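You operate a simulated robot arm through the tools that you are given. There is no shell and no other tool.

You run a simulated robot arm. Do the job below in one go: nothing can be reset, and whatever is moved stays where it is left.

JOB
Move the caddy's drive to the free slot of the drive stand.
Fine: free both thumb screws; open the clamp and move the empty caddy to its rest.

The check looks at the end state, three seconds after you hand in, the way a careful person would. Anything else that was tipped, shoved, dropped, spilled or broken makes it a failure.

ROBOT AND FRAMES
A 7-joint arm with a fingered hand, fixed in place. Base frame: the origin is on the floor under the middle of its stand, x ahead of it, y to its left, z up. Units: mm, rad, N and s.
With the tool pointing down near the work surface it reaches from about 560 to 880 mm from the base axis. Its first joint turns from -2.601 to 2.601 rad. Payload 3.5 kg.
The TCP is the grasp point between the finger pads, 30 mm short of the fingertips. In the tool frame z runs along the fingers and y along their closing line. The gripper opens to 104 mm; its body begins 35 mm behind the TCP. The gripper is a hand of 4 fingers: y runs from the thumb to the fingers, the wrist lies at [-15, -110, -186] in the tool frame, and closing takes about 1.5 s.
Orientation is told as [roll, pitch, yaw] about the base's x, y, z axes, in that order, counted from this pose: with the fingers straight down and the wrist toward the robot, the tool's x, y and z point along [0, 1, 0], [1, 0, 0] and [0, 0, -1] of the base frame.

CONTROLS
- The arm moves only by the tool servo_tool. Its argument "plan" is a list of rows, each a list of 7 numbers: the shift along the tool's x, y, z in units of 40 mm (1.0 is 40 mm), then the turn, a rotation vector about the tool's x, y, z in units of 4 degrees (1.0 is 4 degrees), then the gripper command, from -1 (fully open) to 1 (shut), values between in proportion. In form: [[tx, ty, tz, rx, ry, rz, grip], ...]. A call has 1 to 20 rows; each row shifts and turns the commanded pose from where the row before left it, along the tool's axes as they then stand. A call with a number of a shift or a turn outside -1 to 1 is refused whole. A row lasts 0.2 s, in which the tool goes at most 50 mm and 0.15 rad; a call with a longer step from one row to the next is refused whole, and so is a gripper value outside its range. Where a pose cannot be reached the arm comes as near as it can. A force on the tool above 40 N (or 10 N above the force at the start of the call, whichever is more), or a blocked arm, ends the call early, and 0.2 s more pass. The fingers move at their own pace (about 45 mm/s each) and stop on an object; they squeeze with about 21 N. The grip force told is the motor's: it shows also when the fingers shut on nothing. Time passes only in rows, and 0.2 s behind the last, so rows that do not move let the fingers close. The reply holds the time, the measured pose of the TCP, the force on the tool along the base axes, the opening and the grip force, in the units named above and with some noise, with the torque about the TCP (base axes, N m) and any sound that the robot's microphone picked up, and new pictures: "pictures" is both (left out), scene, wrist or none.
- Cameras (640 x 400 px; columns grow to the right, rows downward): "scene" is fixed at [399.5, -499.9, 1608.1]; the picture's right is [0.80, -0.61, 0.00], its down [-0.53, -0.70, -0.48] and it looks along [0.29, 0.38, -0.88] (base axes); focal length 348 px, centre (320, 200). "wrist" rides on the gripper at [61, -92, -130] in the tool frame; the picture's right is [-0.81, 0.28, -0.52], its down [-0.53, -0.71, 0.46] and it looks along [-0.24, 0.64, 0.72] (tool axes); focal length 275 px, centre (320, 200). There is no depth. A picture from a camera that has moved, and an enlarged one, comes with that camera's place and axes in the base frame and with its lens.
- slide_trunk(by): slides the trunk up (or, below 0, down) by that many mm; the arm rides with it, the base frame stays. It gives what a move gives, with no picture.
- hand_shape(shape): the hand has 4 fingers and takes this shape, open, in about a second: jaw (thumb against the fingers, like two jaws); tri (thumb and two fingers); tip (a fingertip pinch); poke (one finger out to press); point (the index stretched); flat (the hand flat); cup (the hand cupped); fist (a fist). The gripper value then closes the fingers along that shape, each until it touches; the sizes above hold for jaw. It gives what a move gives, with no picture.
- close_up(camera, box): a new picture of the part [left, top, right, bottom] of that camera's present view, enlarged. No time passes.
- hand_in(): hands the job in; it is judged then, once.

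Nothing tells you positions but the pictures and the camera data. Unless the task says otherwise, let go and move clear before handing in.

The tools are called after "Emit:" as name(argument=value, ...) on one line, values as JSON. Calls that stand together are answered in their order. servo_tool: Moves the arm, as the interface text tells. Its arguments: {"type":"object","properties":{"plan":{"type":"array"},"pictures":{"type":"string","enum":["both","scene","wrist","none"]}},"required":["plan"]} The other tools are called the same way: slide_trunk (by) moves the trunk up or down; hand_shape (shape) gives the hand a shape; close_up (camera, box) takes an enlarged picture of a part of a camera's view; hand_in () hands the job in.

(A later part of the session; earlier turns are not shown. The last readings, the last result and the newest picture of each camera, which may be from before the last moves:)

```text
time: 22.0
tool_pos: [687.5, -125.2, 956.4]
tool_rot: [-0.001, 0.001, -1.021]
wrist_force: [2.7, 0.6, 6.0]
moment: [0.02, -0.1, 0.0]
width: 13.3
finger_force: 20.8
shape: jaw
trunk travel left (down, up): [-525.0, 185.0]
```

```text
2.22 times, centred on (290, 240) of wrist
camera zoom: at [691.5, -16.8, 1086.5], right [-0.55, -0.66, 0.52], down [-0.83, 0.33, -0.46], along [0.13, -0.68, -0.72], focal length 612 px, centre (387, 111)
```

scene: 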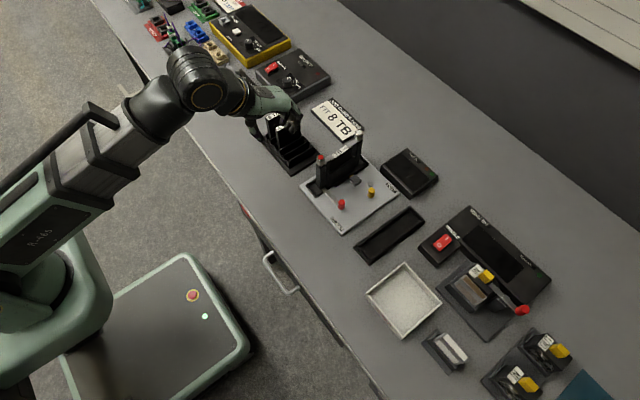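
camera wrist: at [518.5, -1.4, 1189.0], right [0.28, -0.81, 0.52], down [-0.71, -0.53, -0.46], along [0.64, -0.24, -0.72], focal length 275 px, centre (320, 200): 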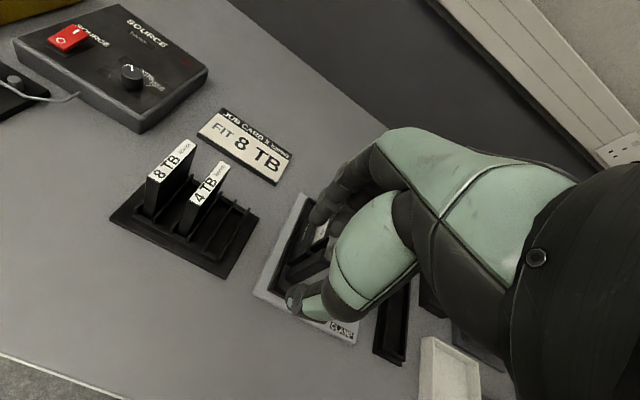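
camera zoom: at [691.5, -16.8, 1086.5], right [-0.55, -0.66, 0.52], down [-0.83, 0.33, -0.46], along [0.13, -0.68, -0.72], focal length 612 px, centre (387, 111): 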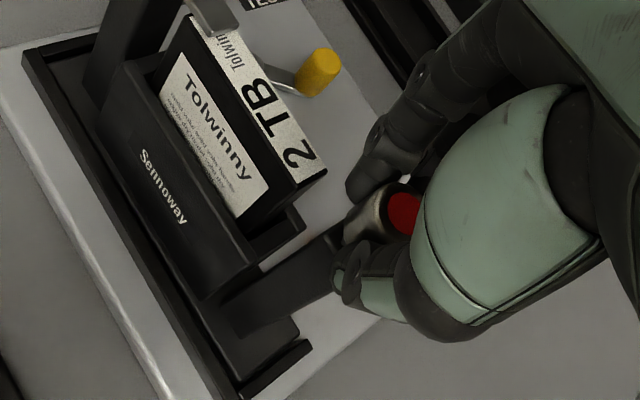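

Clockwise works; now about 58° turned. I continue to just beyond 90°.

Emit:
servo_tool(plan=[[0, 0, -0.02, 0, 0, 1, 1], [0, 0, -0.02, 0, 0, 1, 1], [0, 0, 0, 0, 0, 1, 1], [0, 0, 0, 0, 0, 1, 1], [0, 0, 0, 0, 0, 1, 1], [0, 0, 0, 0, 0, 1, 1], [0, 0, 0, 0, 0, 1, 1], [0, 0, 0, 0, 0, 1, 1], [0, 0, 0, 0, 0, 1, 1], [0, 0, 0, 0, 0, 0, 1]], pictures="none")

Emit:
close_up(camera="scene", box=[300, 120, 380, 180])

Emit:
close_up(camera="wrist", box=[220, 150, 360, 330])

```text
time: 24.2
tool_pos: [685.7, -124.9, 956.9]
tool_rot: [0.001, 0.0, -1.648]
wrist_force: [1.3, -0.6, -1.1]
moment: [0.03, -0.05, -0.01]
width: 13.0
finger_force: 21.1
shape: jaw
trunk travel left (down, up): [-525.0, 185.0]
```

```text
6.67 times, centred on (340, 150) of scene
camera zoom: at [399.5, -499.9, 1608.1], right [0.8, -0.61, 0.0], down [-0.53, -0.7, -0.48], along [0.29, 0.38, -0.88], focal length 2321 px, centre (187, 533)
```

zoom: 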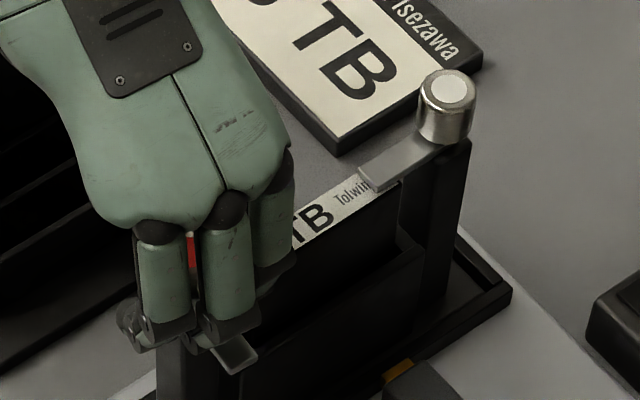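

```text
2.22 times, centred on (290, 240) of wrist
camera zoom: at [755.5, -40.1, 1088.0], right [-0.83, -0.21, 0.52], down [-0.48, 0.75, -0.46], along [-0.29, -0.62, -0.72], focal length 612 px, centre (387, 111)
```

zoom: 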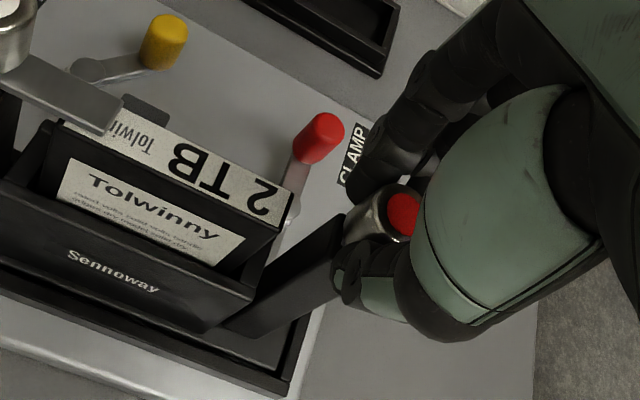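

The red tab points toward −y now, fully off the drive. I turn a little more for margin.

Emit:
servo_tool(plan=[[0, 0, 0, 0, 0, 1, 1], [0, 0, 0, 0, 0, 1, 1], [0, 0, 0, 0, 0, 1, 1], [0, 0, 0, 0, 0, 1, 1], [0, 0, 0, 0, 0, 0, 1]], pictures="none")

Emit:
close_up(camera="scene", box=[300, 120, 380, 180])

```text
time: 25.4
tool_pos: [686.4, -124.9, 958.1]
tool_rot: [0.0, 0.003, -1.925]
wrist_force: [1.6, -0.3, -2.2]
moment: [-0.09, -0.02, 0.07]
width: 13.5
finger_force: 20.5
shape: jaw
trunk travel left (down, up): [-525.0, 185.0]
```

```text
6.67 times, centred on (340, 150) of scene
camera zoom: at [399.5, -499.9, 1608.1], right [0.8, -0.61, 0.0], down [-0.53, -0.7, -0.48], along [0.29, 0.38, -0.88], focal length 2321 px, centre (187, 533)
```

zoom: 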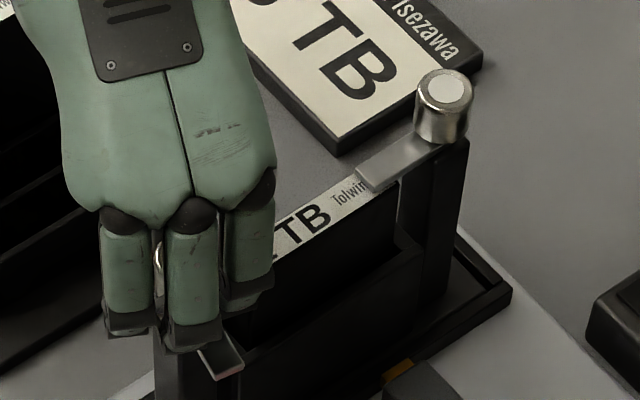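

The red tab is past 90° and starting to reach its stop. I release and rise, then look.

Emit:
servo_tool(plan=[[0, 0, 0, 0, 0, -0.3, 0.13], [0, 0, 0, 0, 0, 0, 0.13], [0, 0, 0, 0, 0, 0, 0.13], [0, 0, -0.5, 0, 0, 0, 0.13], [0, 0, -1, 0, 0, 0, 0.13], [0, 0, -0.5, 0, 0, 0, 0.13], [0, 0, 0, 0, 0, 0, 0.13]], pictures="none")

Emit:
close_up(camera="scene", box=[300, 120, 380, 180])

Emit:
close_up(camera="wrist", box=[120, 120, 360, 330])

```text
time: 27.0
tool_pos: [687.0, -123.9, 1038.2]
tool_rot: [-0.001, 0.0, -1.904]
wrist_force: [-0.2, -0.9, -1.3]
moment: [0.02, -0.01, -0.02]
width: 44.7
finger_force: 0.0
shape: jaw
trunk travel left (down, up): [-525.0, 185.0]
```

```text
6.67 times, centred on (340, 150) of scene
camera zoom: at [399.5, -499.9, 1608.1], right [0.8, -0.61, 0.0], down [-0.53, -0.7, -0.48], along [0.29, 0.38, -0.88], focal length 2321 px, centre (187, 533)
```

zoom: 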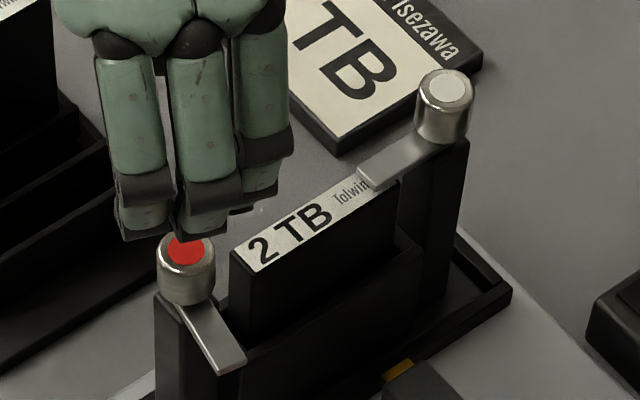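

```text
1.90 times, centred on (240, 225) of wrist
camera zoom: at [775.7, -59.4, 1168.3], right [-0.86, 0.01, 0.52], down [-0.27, 0.85, -0.46], along [-0.44, -0.53, -0.72], focal length 524 px, centre (472, 152)
```

zoom: 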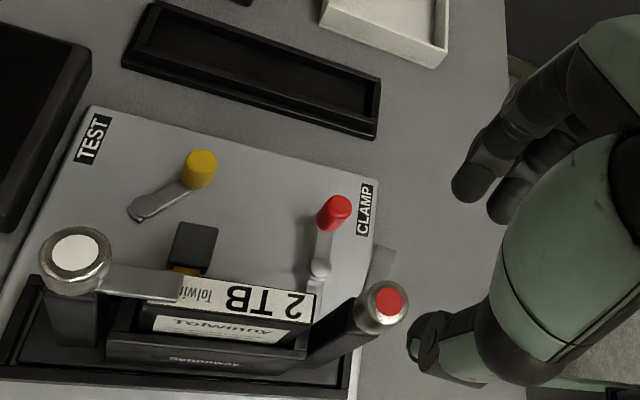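

The red tab is clear of the drive. Next the white screw at about (805, −125): I move over it keeping this heading and look before descending.

Emit:
servo_tool(plan=[[0.932, -0.313, 0, 0, 0, 0, 0.13], [0.932, -0.313, 0, 0, 0, 0, 0.13], [0.932, -0.313, 0, 0, 0, 0, 0.13], [0, 0, 0.6, 0, 0, 0, 0.13], [0, 0, 0.6, 0, 0, 0, 0.13], [0, 0, 0, 0, 0, 0, 0.13]], pictures="none")

Emit:
close_up(camera="scene", box=[310, 100, 390, 160])

Emit:
close_up(camera="wrist", box=[200, 150, 360, 330])

```text
time: 28.4
tool_pos: [803.4, -126.2, 990.0]
tool_rot: [0.0, 0.0, -1.903]
wrist_force: [-0.3, 0.7, 0.5]
moment: [0.01, -0.01, -0.01]
width: 45.0
finger_force: 0.1
shape: jaw
trunk travel left (down, up): [-525.0, 185.0]
```

```text
6.67 times, centred on (350, 130) of scene
camera zoom: at [399.5, -499.9, 1608.1], right [0.8, -0.61, 0.0], down [-0.53, -0.7, -0.48], along [0.29, 0.38, -0.88], focal length 2321 px, centre (120, 667)
```

zoom: 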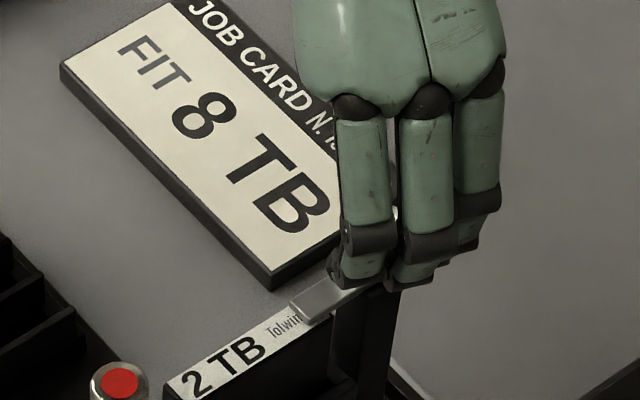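

```text
2.22 times, centred on (280, 240) of wrist
camera zoom: at [892.4, -61.1, 1120.8], right [-0.86, 0.01, 0.52], down [-0.27, 0.85, -0.46], along [-0.44, -0.53, -0.72], focal length 612 px, centre (409, 111)
```

zoom: 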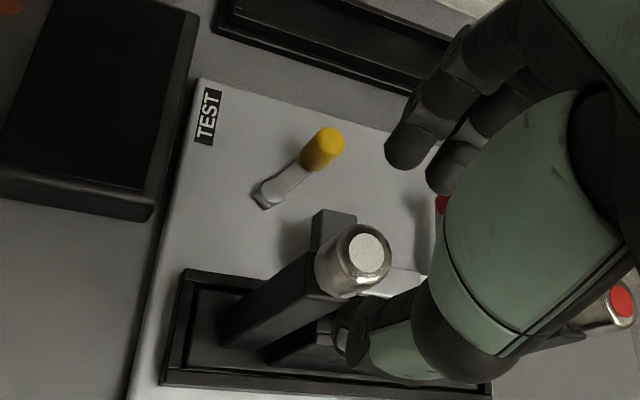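

Alignment matches what worked for the red one. I descend, close and try counter-clockwise.

Emit:
servo_tool(plan=[[0, 0, 0.42, 0, 0, 0, 0.13], [0, 0, 0.41, 0, 0, 0, 0.13], [0, 0, 0, 0, 0, 0, 0.13], [0, 0, 0, 0, 0, 0, 0.5], [0, 0, 0, 0, 0, 0, 1], [0, 0, 0, 0, 0, 0, 1], [0, 0, 0, 0, 0, 0, 1], [0, 0, 0, 0, 0, 0, 1], [0, 0, 0, 0, 0, -0.8, 1], [0, 0, 0, 0, 0, -0.8, 1], [0, 0, 0, 0, 0, -0.8, 1], [0, 0, 0, 0, 0, -0.8, 1], [0, 0, 0, 0, 0, -0.8, 1], [0, 0, 0, 0, 0, -0.8, 1], [0, 0, 0, 0, 0, 0, 1]], pictures="none")

Emit:
close_up(camera="scene", box=[310, 110, 390, 170])

Emit:
close_up(camera="wrist", box=[200, 150, 360, 330])

```text
time: 31.6
tool_pos: [803.8, -126.0, 957.4]
tool_rot: [0.0, -0.001, -1.568]
wrist_force: [-2.4, 0.1, 0.3]
moment: [-0.02, 0.03, -0.07]
width: 11.7
finger_force: 20.9
shape: jaw
trunk travel left (down, up): [-525.0, 185.0]
```

```text
6.67 times, centred on (350, 140) of scene
camera zoom: at [399.5, -499.9, 1608.1], right [0.8, -0.61, 0.0], down [-0.53, -0.7, -0.48], along [0.29, 0.38, -0.88], focal length 2321 px, centre (120, 600)
```

zoom: 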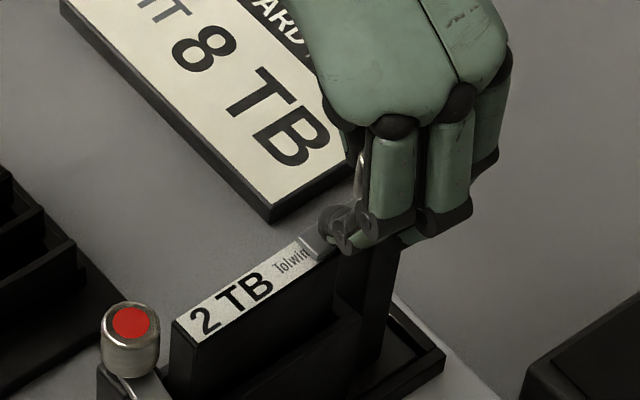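

```text
2.22 times, centred on (280, 240) of wrist
camera zoom: at [866.4, -36.8, 1086.8], right [-0.81, -0.28, 0.52], down [-0.53, 0.71, -0.46], along [-0.24, -0.65, -0.72], focal length 612 px, centre (409, 111)
```

zoom: 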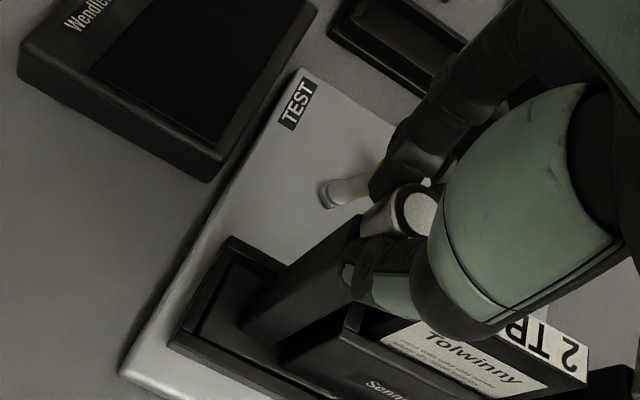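

The white tab seems not to move counter-clockwise and torque is building. I reverse and try clockwise.

Emit:
servo_tool(plan=[[0, 0, 0, 0, 0, 0.8, 1], [0, 0, 0, 0, 0, 0.8, 1], [0, 0, 0, 0, 0, 0.8, 1], [0, 0, 0, 0, 0, 0.8, 1], [0, 0, 0, 0, 0, 0.8, 1], [0, 0, 0, 0, 0, 0.8, 1], [0, 0, 0, 0, 0, 0.8, 1], [0, 0, 0, 0, 0, 0.8, 1], [0, 0, 0, 0, 0, 0.8, 1], [0, 0, 0, 0, 0, 0.8, 1], [0, 0, 0, 0, 0, 0, 1]], pictures="none")

Emit:
close_up(camera="scene", box=[310, 110, 390, 170])

Emit:
close_up(camera="wrist", box=[200, 150, 360, 330])

```text
time: 34.0
tool_pos: [804.5, -126.2, 957.7]
tool_rot: [0.0, -0.002, -2.13]
wrist_force: [0.1, -0.4, -0.3]
moment: [-0.04, 0.06, -0.01]
width: 12.1
finger_force: 21.4
shape: jaw
trunk travel left (down, up): [-525.0, 185.0]
```

```text
6.67 times, centred on (350, 140) of scene
camera zoom: at [399.5, -499.9, 1608.1], right [0.8, -0.61, 0.0], down [-0.53, -0.7, -0.48], along [0.29, 0.38, -0.88], focal length 2321 px, centre (120, 600)
```

zoom: 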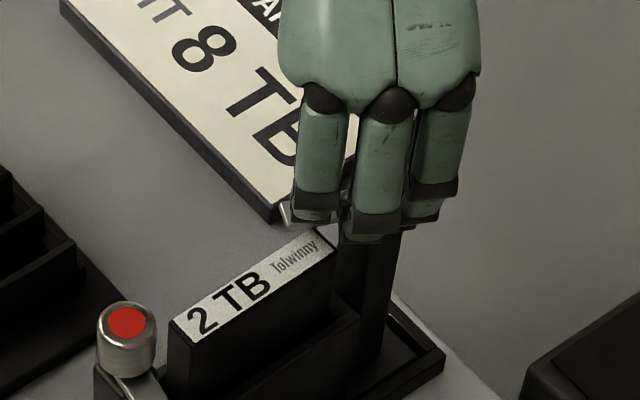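

```text
2.22 times, centred on (280, 240) of wrist
camera zoom: at [905.8, -82.8, 1087.5], right [-0.83, 0.2, 0.52], down [-0.07, 0.89, -0.46], along [-0.55, -0.42, -0.72], focal length 612 px, centre (409, 111)
```

zoom: 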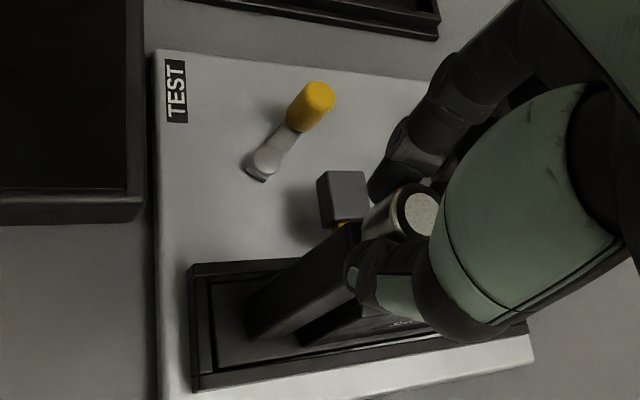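

Clockwise frees the white one too; its tab has swung off the label toward +y. I regrip to turn it further: open, rise, rotate the hand back, come down again.

Emit:
servo_tool(plan=[[0, 0, 0, 0, 0, -0.2, 0.13], [0, 0, 0, 0, 0, 0, 0.13], [0, 0, 0, 0, 0, 0, 0.13], [0, 0, -1, 0, 0, 0, 0.13], [0, 0, 0, 0, 0, -1, 0.13], [0, 0, 0, 0, 0, -1, 0.13], [0, 0, 0, 0, 0, -1, 0.13], [0, 0, 0, 0, 0, -1, 0.13], [0, 0, 0, 0, 0, -1, 0.13], [0, 0, 0, 0, 0, -1, 0.13], [0, 0, 0, 0, 0, -1, 0.13], [0, 0, 0, 0, 0, -1, 0.13], [0, 0, 0, 0, 0, -1, 0.13], [0, 0, 0, 0, 0, -1, 0.13], [0, 0, 0, 0, 0, -1, 0.13], [0, 0, 0, 0, 0, -1, 0.13], [0, 0, 0, 0, 0, -1, 0.13], [0, 0, 0, 0, 0, -1, 0.13], [0, 0, 0, 0, 0, -1, 0.13], [0, 0, 0, 0, 0, -1, 0.13]], pictures="none")

Emit:
servo_tool(plan=[[0, 0, 0, 0, 0, -1, 0.13], [0, 0, 0, 0, 0, -1, 0.13], [0, 0, 0, 0, 0, -1, 0.13], [0, 0, 0, 0, 0, -1, 0.13], [0, 0, 0, 0, 0, -1, 0.13], [0, 0, 0, 0, 0, -0.5, 0.13], [0, 0, 0, 0, 0, 0, 0.13]], pictures="none")

Emit:
close_up(camera="scene", box=[310, 110, 390, 170])

Emit:
close_up(camera="wrist", box=[200, 150, 360, 330])

```text
time: 38.2
tool_pos: [803.1, -126.4, 997.5]
tool_rot: [-0.001, -0.001, -0.995]
wrist_force: [-0.4, -0.2, -0.4]
moment: [0.03, 0.0, -0.01]
width: 44.7
finger_force: 0.1
shape: jaw
trunk travel left (down, up): [-525.0, 185.0]
```

```text
time: 39.8
tool_pos: [803.4, -126.3, 997.1]
tool_rot: [-0.001, 0.0, -0.613]
wrist_force: [0.2, 0.6, -0.9]
moment: [-0.01, 0.04, 0.02]
width: 44.8
finger_force: 0.1
shape: jaw
trunk travel left (down, up): [-525.0, 185.0]
```

```text
6.67 times, centred on (350, 140) of scene
camera zoom: at [399.5, -499.9, 1608.1], right [0.8, -0.61, 0.0], down [-0.53, -0.7, -0.48], along [0.29, 0.38, -0.88], focal length 2321 px, centre (120, 600)
```

zoom: 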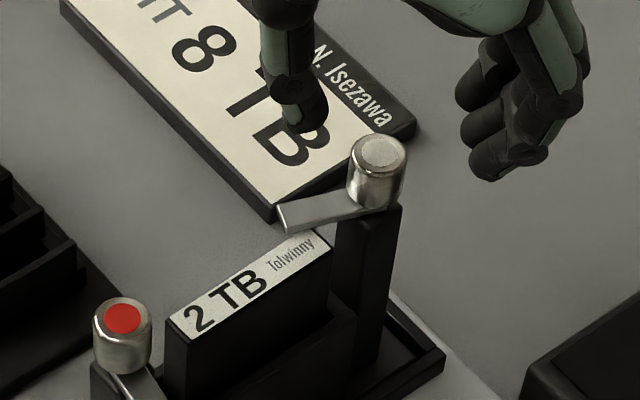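

```text
2.22 times, centred on (280, 240) of wrist
camera zoom: at [765.6, -25.1, 1126.8], right [-0.24, -0.82, 0.52], down [-0.89, -0.03, -0.46], along [0.39, -0.57, -0.72], focal length 612 px, centre (409, 111)
```

zoom: 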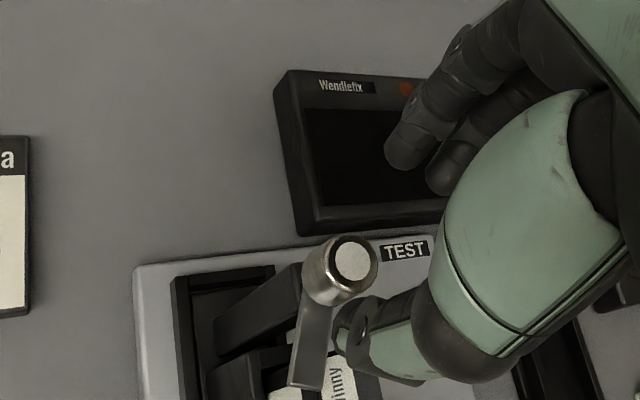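

Tab is about 35° off already. The hand is aligned; I go down, grip and turn clockwise further.

Emit:
servo_tool(plan=[[0, 0, 0.5, 0, 0, 0, 0.13], [0, 0, 0.5, 0, 0, 0, 0.13], [0, 0, 0, 0, 0, 0, 0.13], [0, 0, 0, 0, 0, 0, 0.5], [0, 0, 0, 0, 0, 0, 1], [0, 0, 0, 0, 0, 0, 1], [0, 0, 0, 0, 0, 0, 1], [0, 0, 0, 0, 0, 0, 1], [0, 0, 0, 0, 0, 1, 1], [0, 0, 0, 0, 0, 1, 1], [0, 0, 0, 0, 0, 1, 1], [0, 0, 0, 0, 0, 1, 1], [0, 0, 0, 0, 0, 1, 1], [0, 0, 0, 0, 0, 1, 1], [0, 0, 0, 0, 0, 1, 1], [0, 0, 0, 0, 0, 1, 1], [0, 0, 0, 0, 0, 1, 1], [0, 0, 0, 0, 0, 1, 1], [0, 0, 0, 0, 0, 0, 1]], pictures="none")

Emit:
close_up(camera="scene", box=[310, 110, 390, 170])

Emit:
close_up(camera="wrist", box=[200, 150, 360, 330])

```text
time: 43.8
tool_pos: [804.2, -125.8, 956.9]
tool_rot: [-0.002, -0.001, -1.312]
wrist_force: [-0.8, -0.1, -0.4]
moment: [-0.02, 0.01, -0.02]
width: 12.1
finger_force: 21.1
shape: jaw
trunk travel left (down, up): [-525.0, 185.0]
```

```text
6.67 times, centred on (350, 140) of scene
camera zoom: at [399.5, -499.9, 1608.1], right [0.8, -0.61, 0.0], down [-0.53, -0.7, -0.48], along [0.29, 0.38, -0.88], focal length 2321 px, centre (120, 600)
```

zoom: 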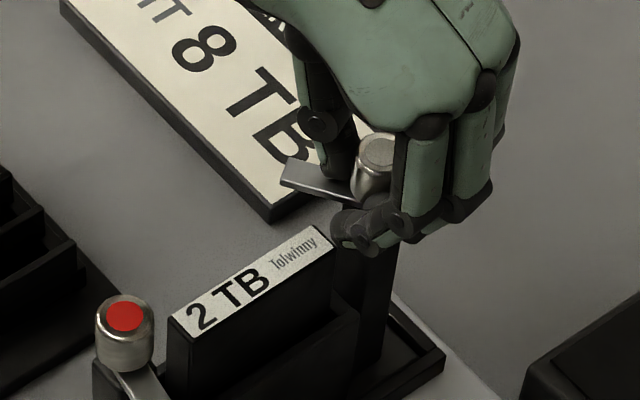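

```text
2.22 times, centred on (280, 240) of wrist
camera zoom: at [841.1, -23.9, 1087.0], right [-0.71, -0.47, 0.52], down [-0.7, 0.55, -0.46], along [-0.07, -0.69, -0.72], focal length 612 px, centre (409, 111)
```

zoom: 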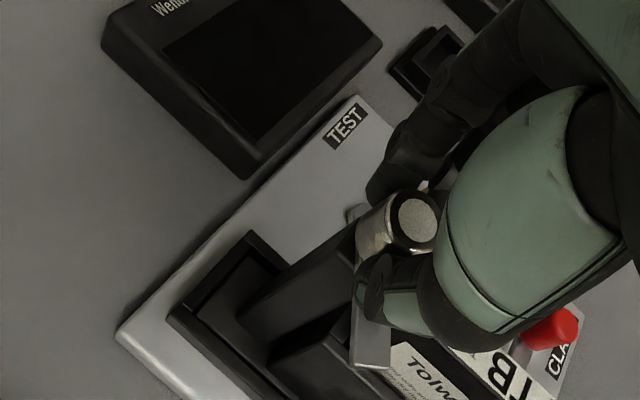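

Tab is now at about 50°. I continue turning.

Emit:
servo_tool(plan=[[0, 0, 0, 0, 0, 1, 1], [0, 0, 0, 0, 0, 1, 1], [0, 0, 0, 0, 0, 1, 1], [0, 0, 0, 0, 0, 1, 1], [0, 0, 0, 0, 0, 1, 1], [0, 0, 0, 0, 0, 1, 1], [0, 0, 0, 0, 0, 1, 1], [0, 0, 0, 0, 0, 1, 1], [0, 0, 0, 0, 0, 1, 1], [0, 0, 0, 0, 0, 1, 1], [0, 0, 0, 0, 0, 0, 1]], pictures="none")

Emit:
close_up(camera="scene", box=[310, 110, 390, 170])

Emit:
close_up(camera="wrist", box=[200, 150, 360, 330])

```text
time: 46.2
tool_pos: [803.8, -126.3, 957.8]
tool_rot: [0.0, -0.001, -2.011]
wrist_force: [1.2, 0.0, -0.8]
moment: [-0.03, 0.02, 0.02]
width: 12.2
finger_force: 20.9
shape: jaw
trunk travel left (down, up): [-525.0, 185.0]
```

```text
6.67 times, centred on (350, 140) of scene
camera zoom: at [399.5, -499.9, 1608.1], right [0.8, -0.61, 0.0], down [-0.53, -0.7, -0.48], along [0.29, 0.38, -0.88], focal length 2321 px, centre (120, 600)
```

zoom: 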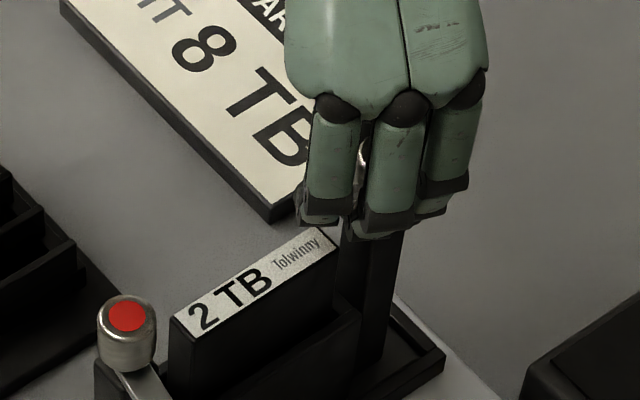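

```text
2.22 times, centred on (280, 240) of wrist
camera zoom: at [899.5, -71.6, 1087.1], right [-0.85, 0.1, 0.52], down [-0.18, 0.87, -0.46], along [-0.5, -0.48, -0.72], focal length 612 px, centre (409, 111)
```

zoom: 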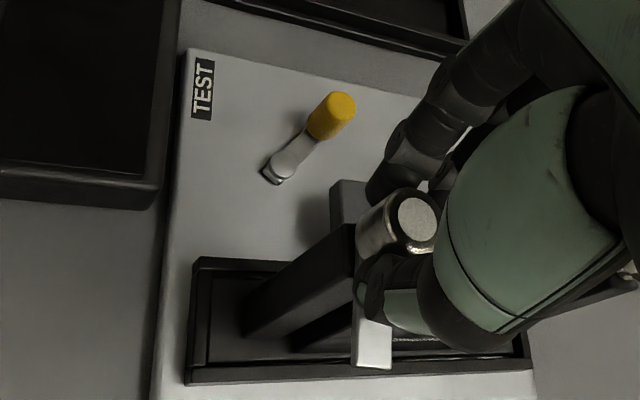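

The tab points nearly to +y. A bit more turn for margin.

Emit:
servo_tool(plan=[[0, 0, 0, 0, 0, 1, 1], [0, 0, 0, 0, 0, 1, 1], [0, 0, 0, 0, 0, 1, 1], [0, 0, 0, 0, 0, 1, 1], [0, 0, 0, 0, 0, 0, 1]], pictures="none")

Emit:
close_up(camera="wrist", box=[200, 150, 360, 330])

Emit:
close_up(camera="scene", box=[310, 110, 390, 170])

```text
time: 47.1
tool_pos: [803.6, -131.3, 955.5]
tool_rot: [0.017, 0.007, -2.221]
wrist_force: [-1.3, 5.0, 22.5]
moment: [0.37, -0.03, -0.01]
width: 13.9
finger_force: 20.9
shape: jaw
out of reach, approached as far as the arm can: row 3, 4
trunk travel left (down, up): [-525.0, 185.0]
stopped in row 4: the force on the tool passed its limit at 52 N (the readings are from after the stop); the commanded pose is now the measured one
```

```text
2.22 times, centred on (280, 240) of wrist
camera zoom: at [907.5, -96.1, 1087.3], right [-0.82, 0.27, 0.5], down [0.01, 0.89, -0.46], along [-0.57, -0.37, -0.73], focal length 612 px, centre (409, 111)
```

zoom: 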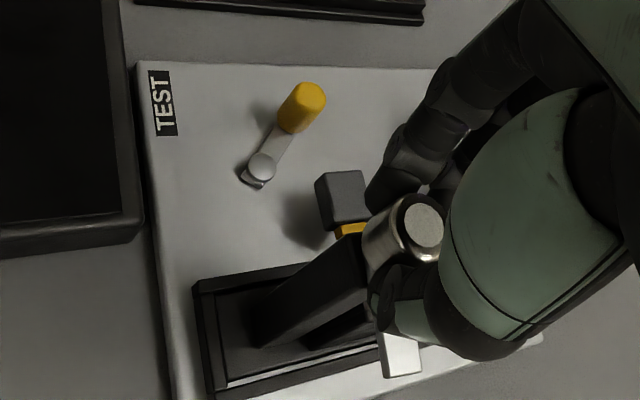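

```text
6.67 times, centred on (350, 140) of scene
camera zoom: at [399.5, -499.9, 1608.1], right [0.8, -0.61, 0.0], down [-0.53, -0.7, -0.48], along [0.29, 0.38, -0.88], focal length 2321 px, centre (120, 600)
```

zoom: 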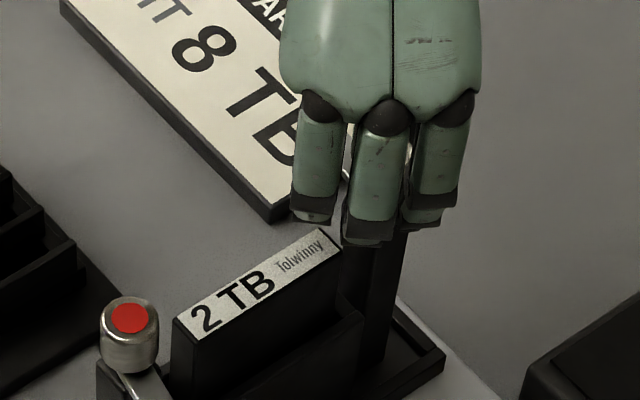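

The arm hit its turning limit; I back off gently: open the fingers and rise.

Emit:
servo_tool(plan=[[0, 0, 0, 0, 0, -0.3, 0.13], [0, 0, 0, 0, 0, 0, 0.13], [0, 0, 0, 0, 0, 0, 0.13], [0, 0, -0.3, 0, 0, 0, 0.13], [0, 0, -0.7, 0, 0, 0, 0.13], [0, 0, -0.7, 0, 0, 0, 0.13], [0, 0, 0, 0, 0, 0, 0.13]])

Emit:
close_up(camera="scene", box=[300, 110, 390, 220])

Emit:
close_up(camera="wrist", box=[120, 130, 360, 330])

```text
time: 48.7
tool_pos: [808.4, -148.7, 993.8]
tool_rot: [0.029, 0.012, -2.188]
wrist_force: [-1.3, -0.2, 0.6]
moment: [-0.02, -0.03, -0.04]
width: 45.3
finger_force: 0.1
shape: jaw
out of reach, approached as far as the arm can: row 5, 6
trunk travel left (down, up): [-525.0, 185.0]
camera wrist: at [907.6, -112.0, 1126.8], right [-0.84, 0.25, 0.49], down [-0.01, 0.89, -0.46], along [-0.55, -0.39, -0.74], focal length 275 px, centre (320, 200)
```

scene: 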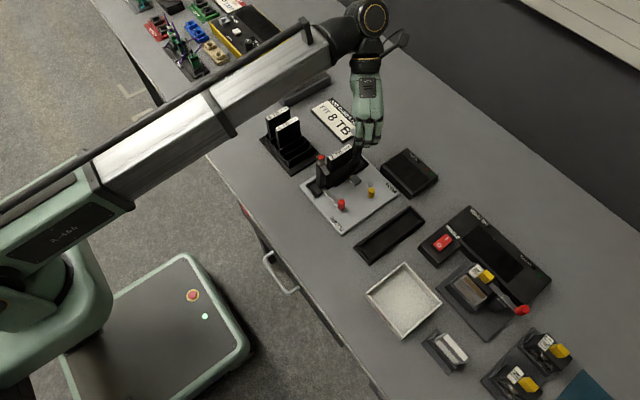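
wrist: 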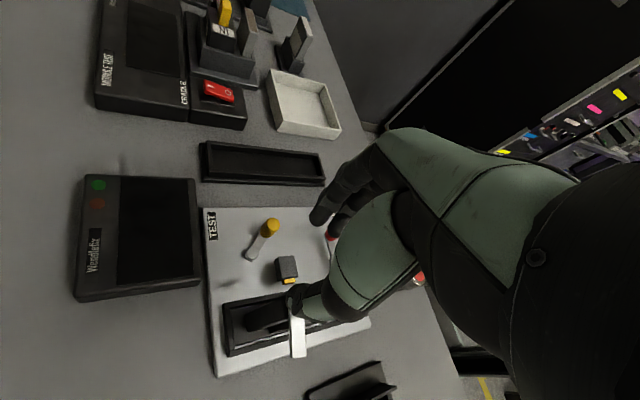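

```text
3.64 times, centred on (345, 165) of scene
camera zoom: at [399.5, -499.9, 1608.1], right [0.8, -0.61, 0.0], down [-0.53, -0.7, -0.48], along [0.29, 0.38, -0.88], focal length 1266 px, centre (229, 327)
```

zoom: 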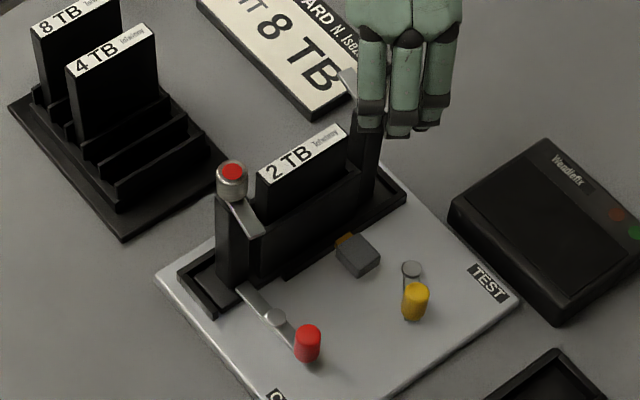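

```text
2.00 times, centred on (240, 230) of wrist
camera zoom: at [907.6, -112.0, 1126.8], right [-0.84, 0.25, 0.49], down [-0.01, 0.89, -0.46], along [-0.55, -0.39, -0.74], focal length 551 px, centre (480, 140)
```

zoom: 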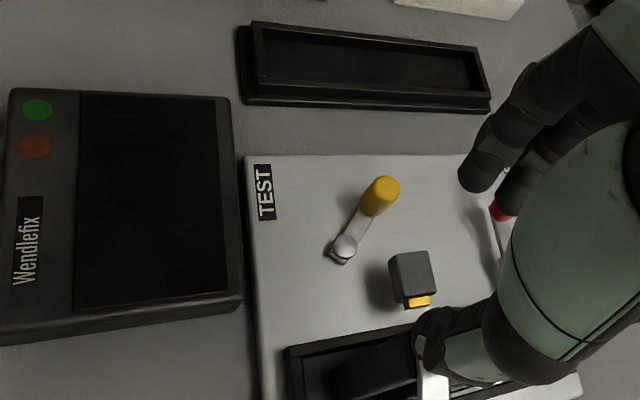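

Both tabs appear swung off. I retreat upward and unwind the wrist, then inspect again.

Emit:
servo_tool(plan=[[0, 0, -0.5, 0, 0, -1, 0.13], [0, 0, -0.5, 0, 0, -1, 0.13], [0, 0, -0.5, 0, 0, -1, 0.13], [0, 0, -0.5, 0, 0, -1, 0.13], [0, 0, 0, 0, 0, -1, 0.13], [0, 0, 0, 0, 0, -1, 0.13], [0, 0, 0, 0, 0, -1, 0.13], [0, 0, 0, 0, 0, -1, 0.13], [0, 0, 0, 0, 0, -1, 0.13], [-0.7, -0.7, 0, 0, 0, 0, 0.13], [-0.7, -0.7, 0, 0, 0, 0, 0.13], [-0.7, -0.7, 0, 0, 0, 0, 0.13], [0, 0, 0, 0, 0, 0, 0.13]])

Emit:
close_up(camera="scene", box=[300, 110, 390, 220])

Emit:
close_up(camera="wrist", box=[120, 130, 360, 330])

```text
time: 51.5
tool_pos: [721.7, -65.2, 1072.9]
tool_rot: [0.014, -0.003, -1.569]
wrist_force: [-0.5, 0.1, -0.4]
moment: [0.0, 0.0, -0.02]
width: 45.0
finger_force: 0.1
shape: jaw
trunk travel left (down, up): [-525.0, 185.0]
camera wrist: at [782.3, 25.4, 1203.7], right [-0.82, -0.27, 0.51], down [-0.53, 0.71, -0.46], along [-0.23, -0.65, -0.73], focal length 275 px, centre (320, 200)
```

scene: 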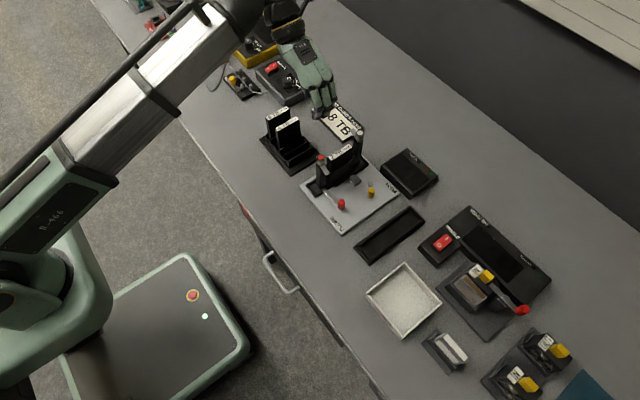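
wrist: 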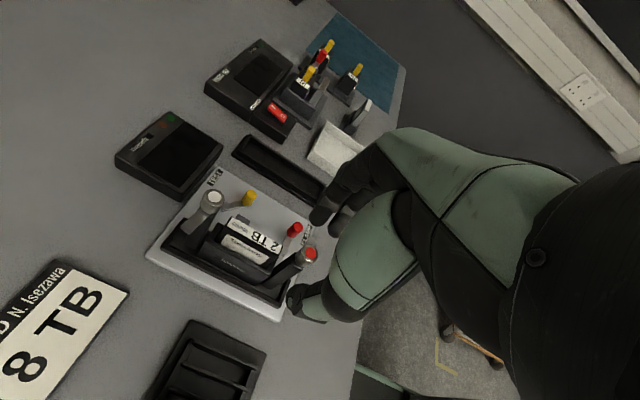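

```text
3.64 times, centred on (345, 165) of scene
camera zoom: at [399.5, -499.9, 1608.1], right [0.8, -0.61, 0.0], down [-0.53, -0.7, -0.48], along [0.29, 0.38, -0.88], focal length 1266 px, centre (229, 327)
```

zoom: 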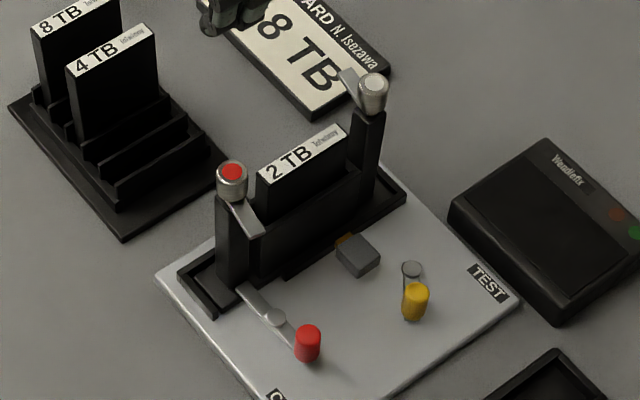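

```text
2.00 times, centred on (240, 230) of wrist
camera zoom: at [782.3, 25.4, 1203.7], right [-0.82, -0.27, 0.51], down [-0.53, 0.71, -0.46], along [-0.23, -0.65, -0.73], focal length 551 px, centre (480, 140)
```

zoom: 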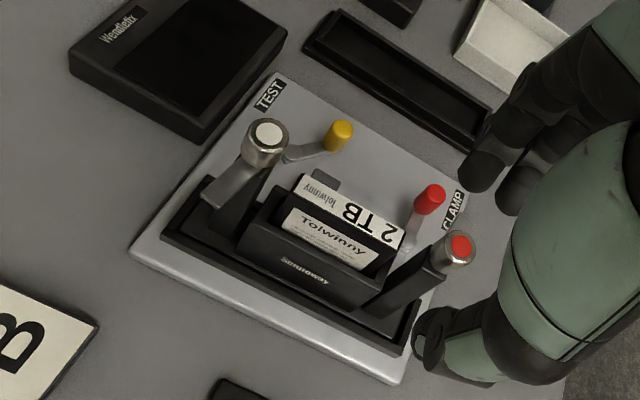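

Both tabs are off the drive: red points to −y, white to +y. The drive ("2 TB") spans about x 712–784, centre (748, −126), top z≈914. I now position the hand above it with the fingers closing along y.

Emit:
servo_tool(plan=[[0.22, 0.51, 0, 0, -0.2, 0, 0], [0.22, 0.51, 0, 0, 0, 0, 0], [0.22, 0.51, 0, 0, 0, 0, 0], [0, 0, 0.6, 0, 0, 0, 0], [0, 0, 0.6, 0, 0, 0, 0], [0, 0, 0.6, 0, 0, 0, 0], [0, 0, 0, 0, 0, 0, 0]])

Emit:
close_up(camera="scene", box=[300, 110, 390, 200])

Emit:
close_up(camera="wrist", box=[120, 130, 360, 330])

```text
time: 53.1
tool_pos: [749.8, -126.2, 1001.8]
tool_rot: [0.002, -0.003, -1.57]
wrist_force: [-0.3, 0.0, 0.6]
moment: [-0.01, 0.01, -0.01]
width: 51.2
finger_force: 0.0
shape: jaw
trunk travel left (down, up): [-525.0, 185.0]
camera wrist: at [811.5, -36.8, 1131.1], right [-0.81, -0.27, 0.52], down [-0.53, 0.71, -0.46], along [-0.24, -0.65, -0.72], focal length 275 px, centre (320, 200)
```

scene: 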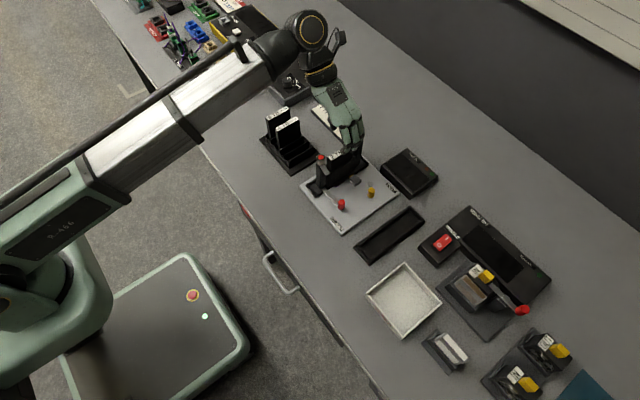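
wrist: 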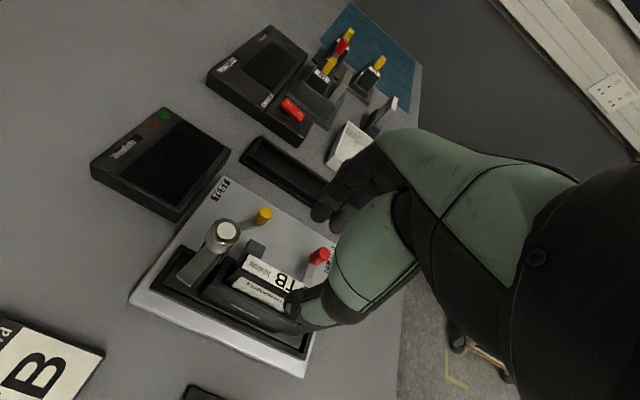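

```text
4.44 times, centred on (345, 155) of scene
camera zoom: at [399.5, -499.9, 1608.1], right [0.8, -0.61, 0.0], down [-0.53, -0.7, -0.48], along [0.29, 0.38, -0.88], focal length 1547 px, centre (209, 400)
```

zoom: 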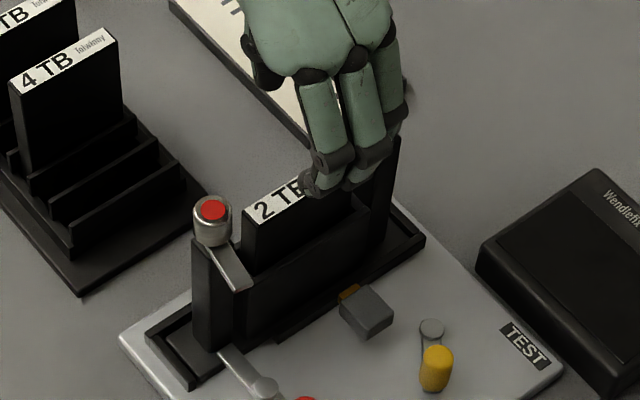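

```text
2.00 times, centred on (240, 230) of wrist
camera zoom: at [811.5, -36.8, 1131.1], right [-0.81, -0.27, 0.52], down [-0.53, 0.71, -0.46], along [-0.24, -0.65, -0.72], focal length 551 px, centre (480, 140)
```

zoom: 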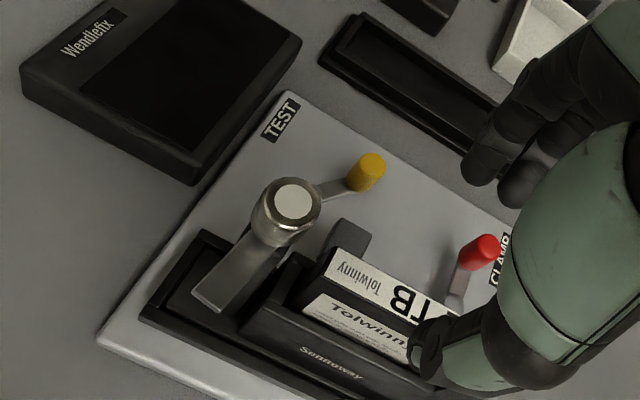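

Refined drive centre is (746.5, −128), top z≈916. I come down so the tips overlap the drive by about 24 mm and close.

Emit:
servo_tool(plan=[[-0.08, 0.045, 0.5, 0, 0, 0, 0], [0, 0, 0.5, 0, 0, 0, 0], [0, 0, 0.5, 0, 0, 0, 0], [0, 0, 0.495, 0, 0, 0, 0], [0, 0, 0, 0, 0, 0, 0]], pictures="none")

Emit:
close_up(camera="scene", box=[300, 110, 390, 200])

Emit:
close_up(camera="wrist", box=[180, 150, 360, 330])

```text
time: 54.3
tool_pos: [747.6, -128.2, 920.9]
tool_rot: [0.001, -0.001, -1.571]
wrist_force: [0.8, 0.2, -0.8]
moment: [0.01, 0.0, 0.01]
width: 51.5
finger_force: 0.1
shape: jaw
trunk travel left (down, up): [-525.0, 185.0]
```

```text
4.44 times, centred on (345, 155) of scene
camera zoom: at [399.5, -499.9, 1608.1], right [0.8, -0.61, 0.0], down [-0.53, -0.7, -0.48], along [0.29, 0.38, -0.88], focal length 1547 px, centre (209, 400)
```

zoom: 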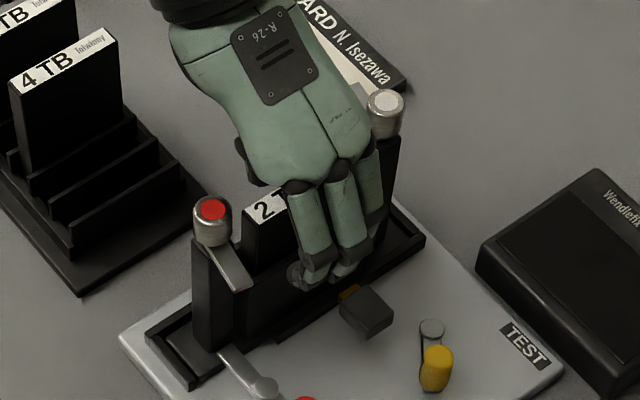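

```text
2.22 times, centred on (270, 240) of wrist
camera zoom: at [808.9, -37.1, 1050.6], right [-0.81, -0.27, 0.52], down [-0.53, 0.71, -0.46], along [-0.24, -0.65, -0.72], focal length 612 px, centre (431, 111)
```

zoom: 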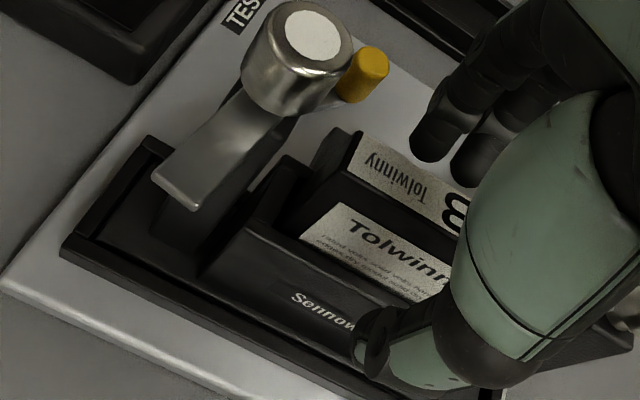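

Position looks right with the drive between thumb and fingers. I close on it.

Emit:
servo_tool(plan=[[0, 0, 0, 0, 0, 0, 0.3], [0, 0, 0, 0, 0, 0, 0.6], [0, 0, 0, 0, 0, 0, 0.9], [0, 0, 0, 0, 0, 0, 1], [0, 0, 0, 0, 0, 0, 1], [0, 0, 0, 0, 0, 0, 1], [0, 0, 0, 0, 0, 0, 1]], pictures="none")

Emit:
close_up(camera="scene", box=[300, 110, 390, 200])

Emit:
close_up(camera="wrist", box=[180, 150, 360, 330])

```text
time: 55.9
tool_pos: [746.4, -127.4, 922.0]
tool_rot: [-0.001, -0.002, -1.571]
wrist_force: [-0.2, 0.7, -0.1]
moment: [0.03, 0.01, 0.02]
width: 9.2
finger_force: 21.1
shape: jaw
trunk travel left (down, up): [-525.0, 185.0]
```

```text
4.44 times, centred on (345, 155) of scene
camera zoom: at [399.5, -499.9, 1608.1], right [0.8, -0.61, 0.0], down [-0.53, -0.7, -0.48], along [0.29, 0.38, -0.88], focal length 1547 px, centre (209, 400)
```

zoom: 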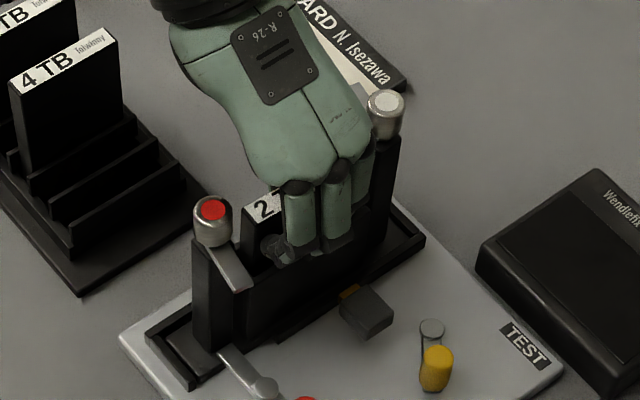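

```text
2.22 times, centred on (270, 240) of wrist
camera zoom: at [808.9, -37.1, 1050.7], right [-0.81, -0.27, 0.52], down [-0.53, 0.71, -0.46], along [-0.24, -0.65, -0.72], focal length 612 px, centre (431, 111)
```

zoom: 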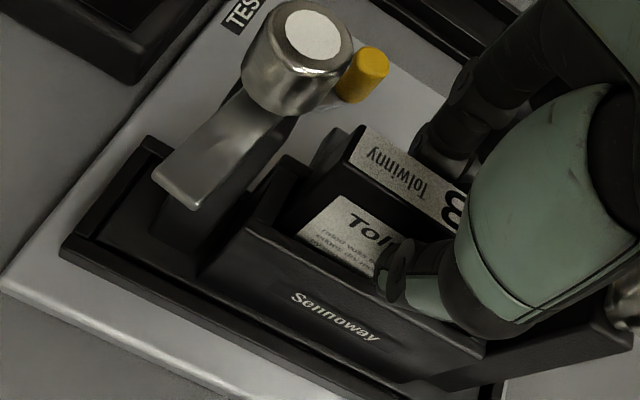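

The drive is pinched between thumb and fingers. I lift slowly and check that only the drive comes up.

Emit:
servo_tool(plan=[[0, 0, -0.15, 0, 0, 0, 1], [0, 0, -0.25, 0, 0, 0, 1], [0, 0, -0.25, 0, 0, 0, 1], [0, 0, -0.25, 0, 0, 0, 1], [0, 0, -0.25, 0, 0, 0, 1], [0, 0, 0, 0, 0, 0, 1]], pictures="none")

Emit:
close_up(camera="scene", box=[300, 100, 390, 200])

Emit:
close_up(camera="wrist", box=[180, 150, 360, 330])

```text
time: 57.3
tool_pos: [747.3, -127.7, 967.3]
tool_rot: [0.0, -0.002, -1.572]
wrist_force: [-0.3, -0.2, -1.1]
moment: [0.01, -0.01, 0.02]
width: 9.0
finger_force: 20.8
shape: jaw
trunk travel left (down, up): [-525.0, 185.0]
```

```text
4.00 times, centred on (345, 150) of scene
camera zoom: at [399.5, -499.9, 1608.1], right [0.8, -0.61, 0.0], down [-0.53, -0.7, -0.48], along [0.29, 0.38, -0.88], focal length 1393 px, centre (220, 400)
```

zoom: 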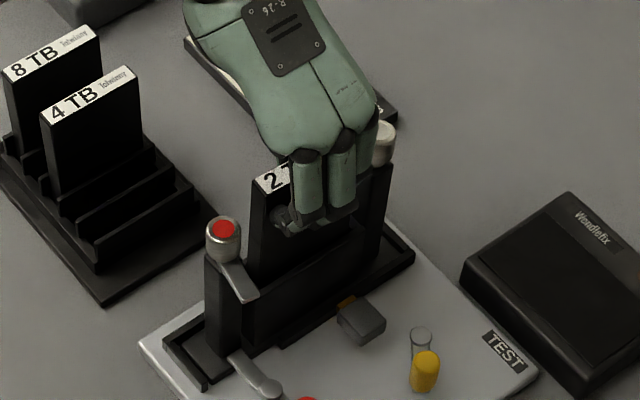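

```text
2.22 times, centred on (270, 240) of wrist
camera zoom: at [809.0, -38.0, 1097.3], right [-0.81, -0.27, 0.52], down [-0.53, 0.71, -0.46], along [-0.24, -0.65, -0.72], focal length 612 px, centre (431, 111)
```

zoom: 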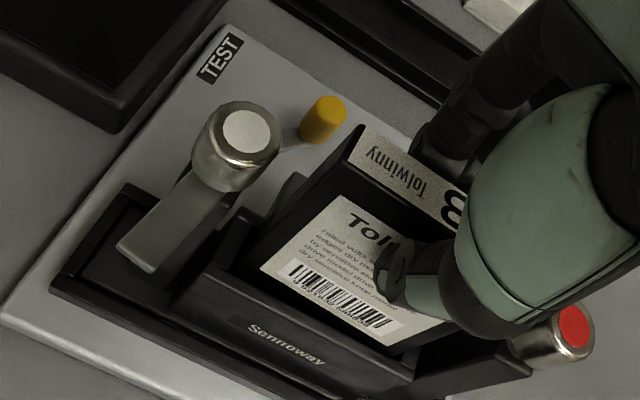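

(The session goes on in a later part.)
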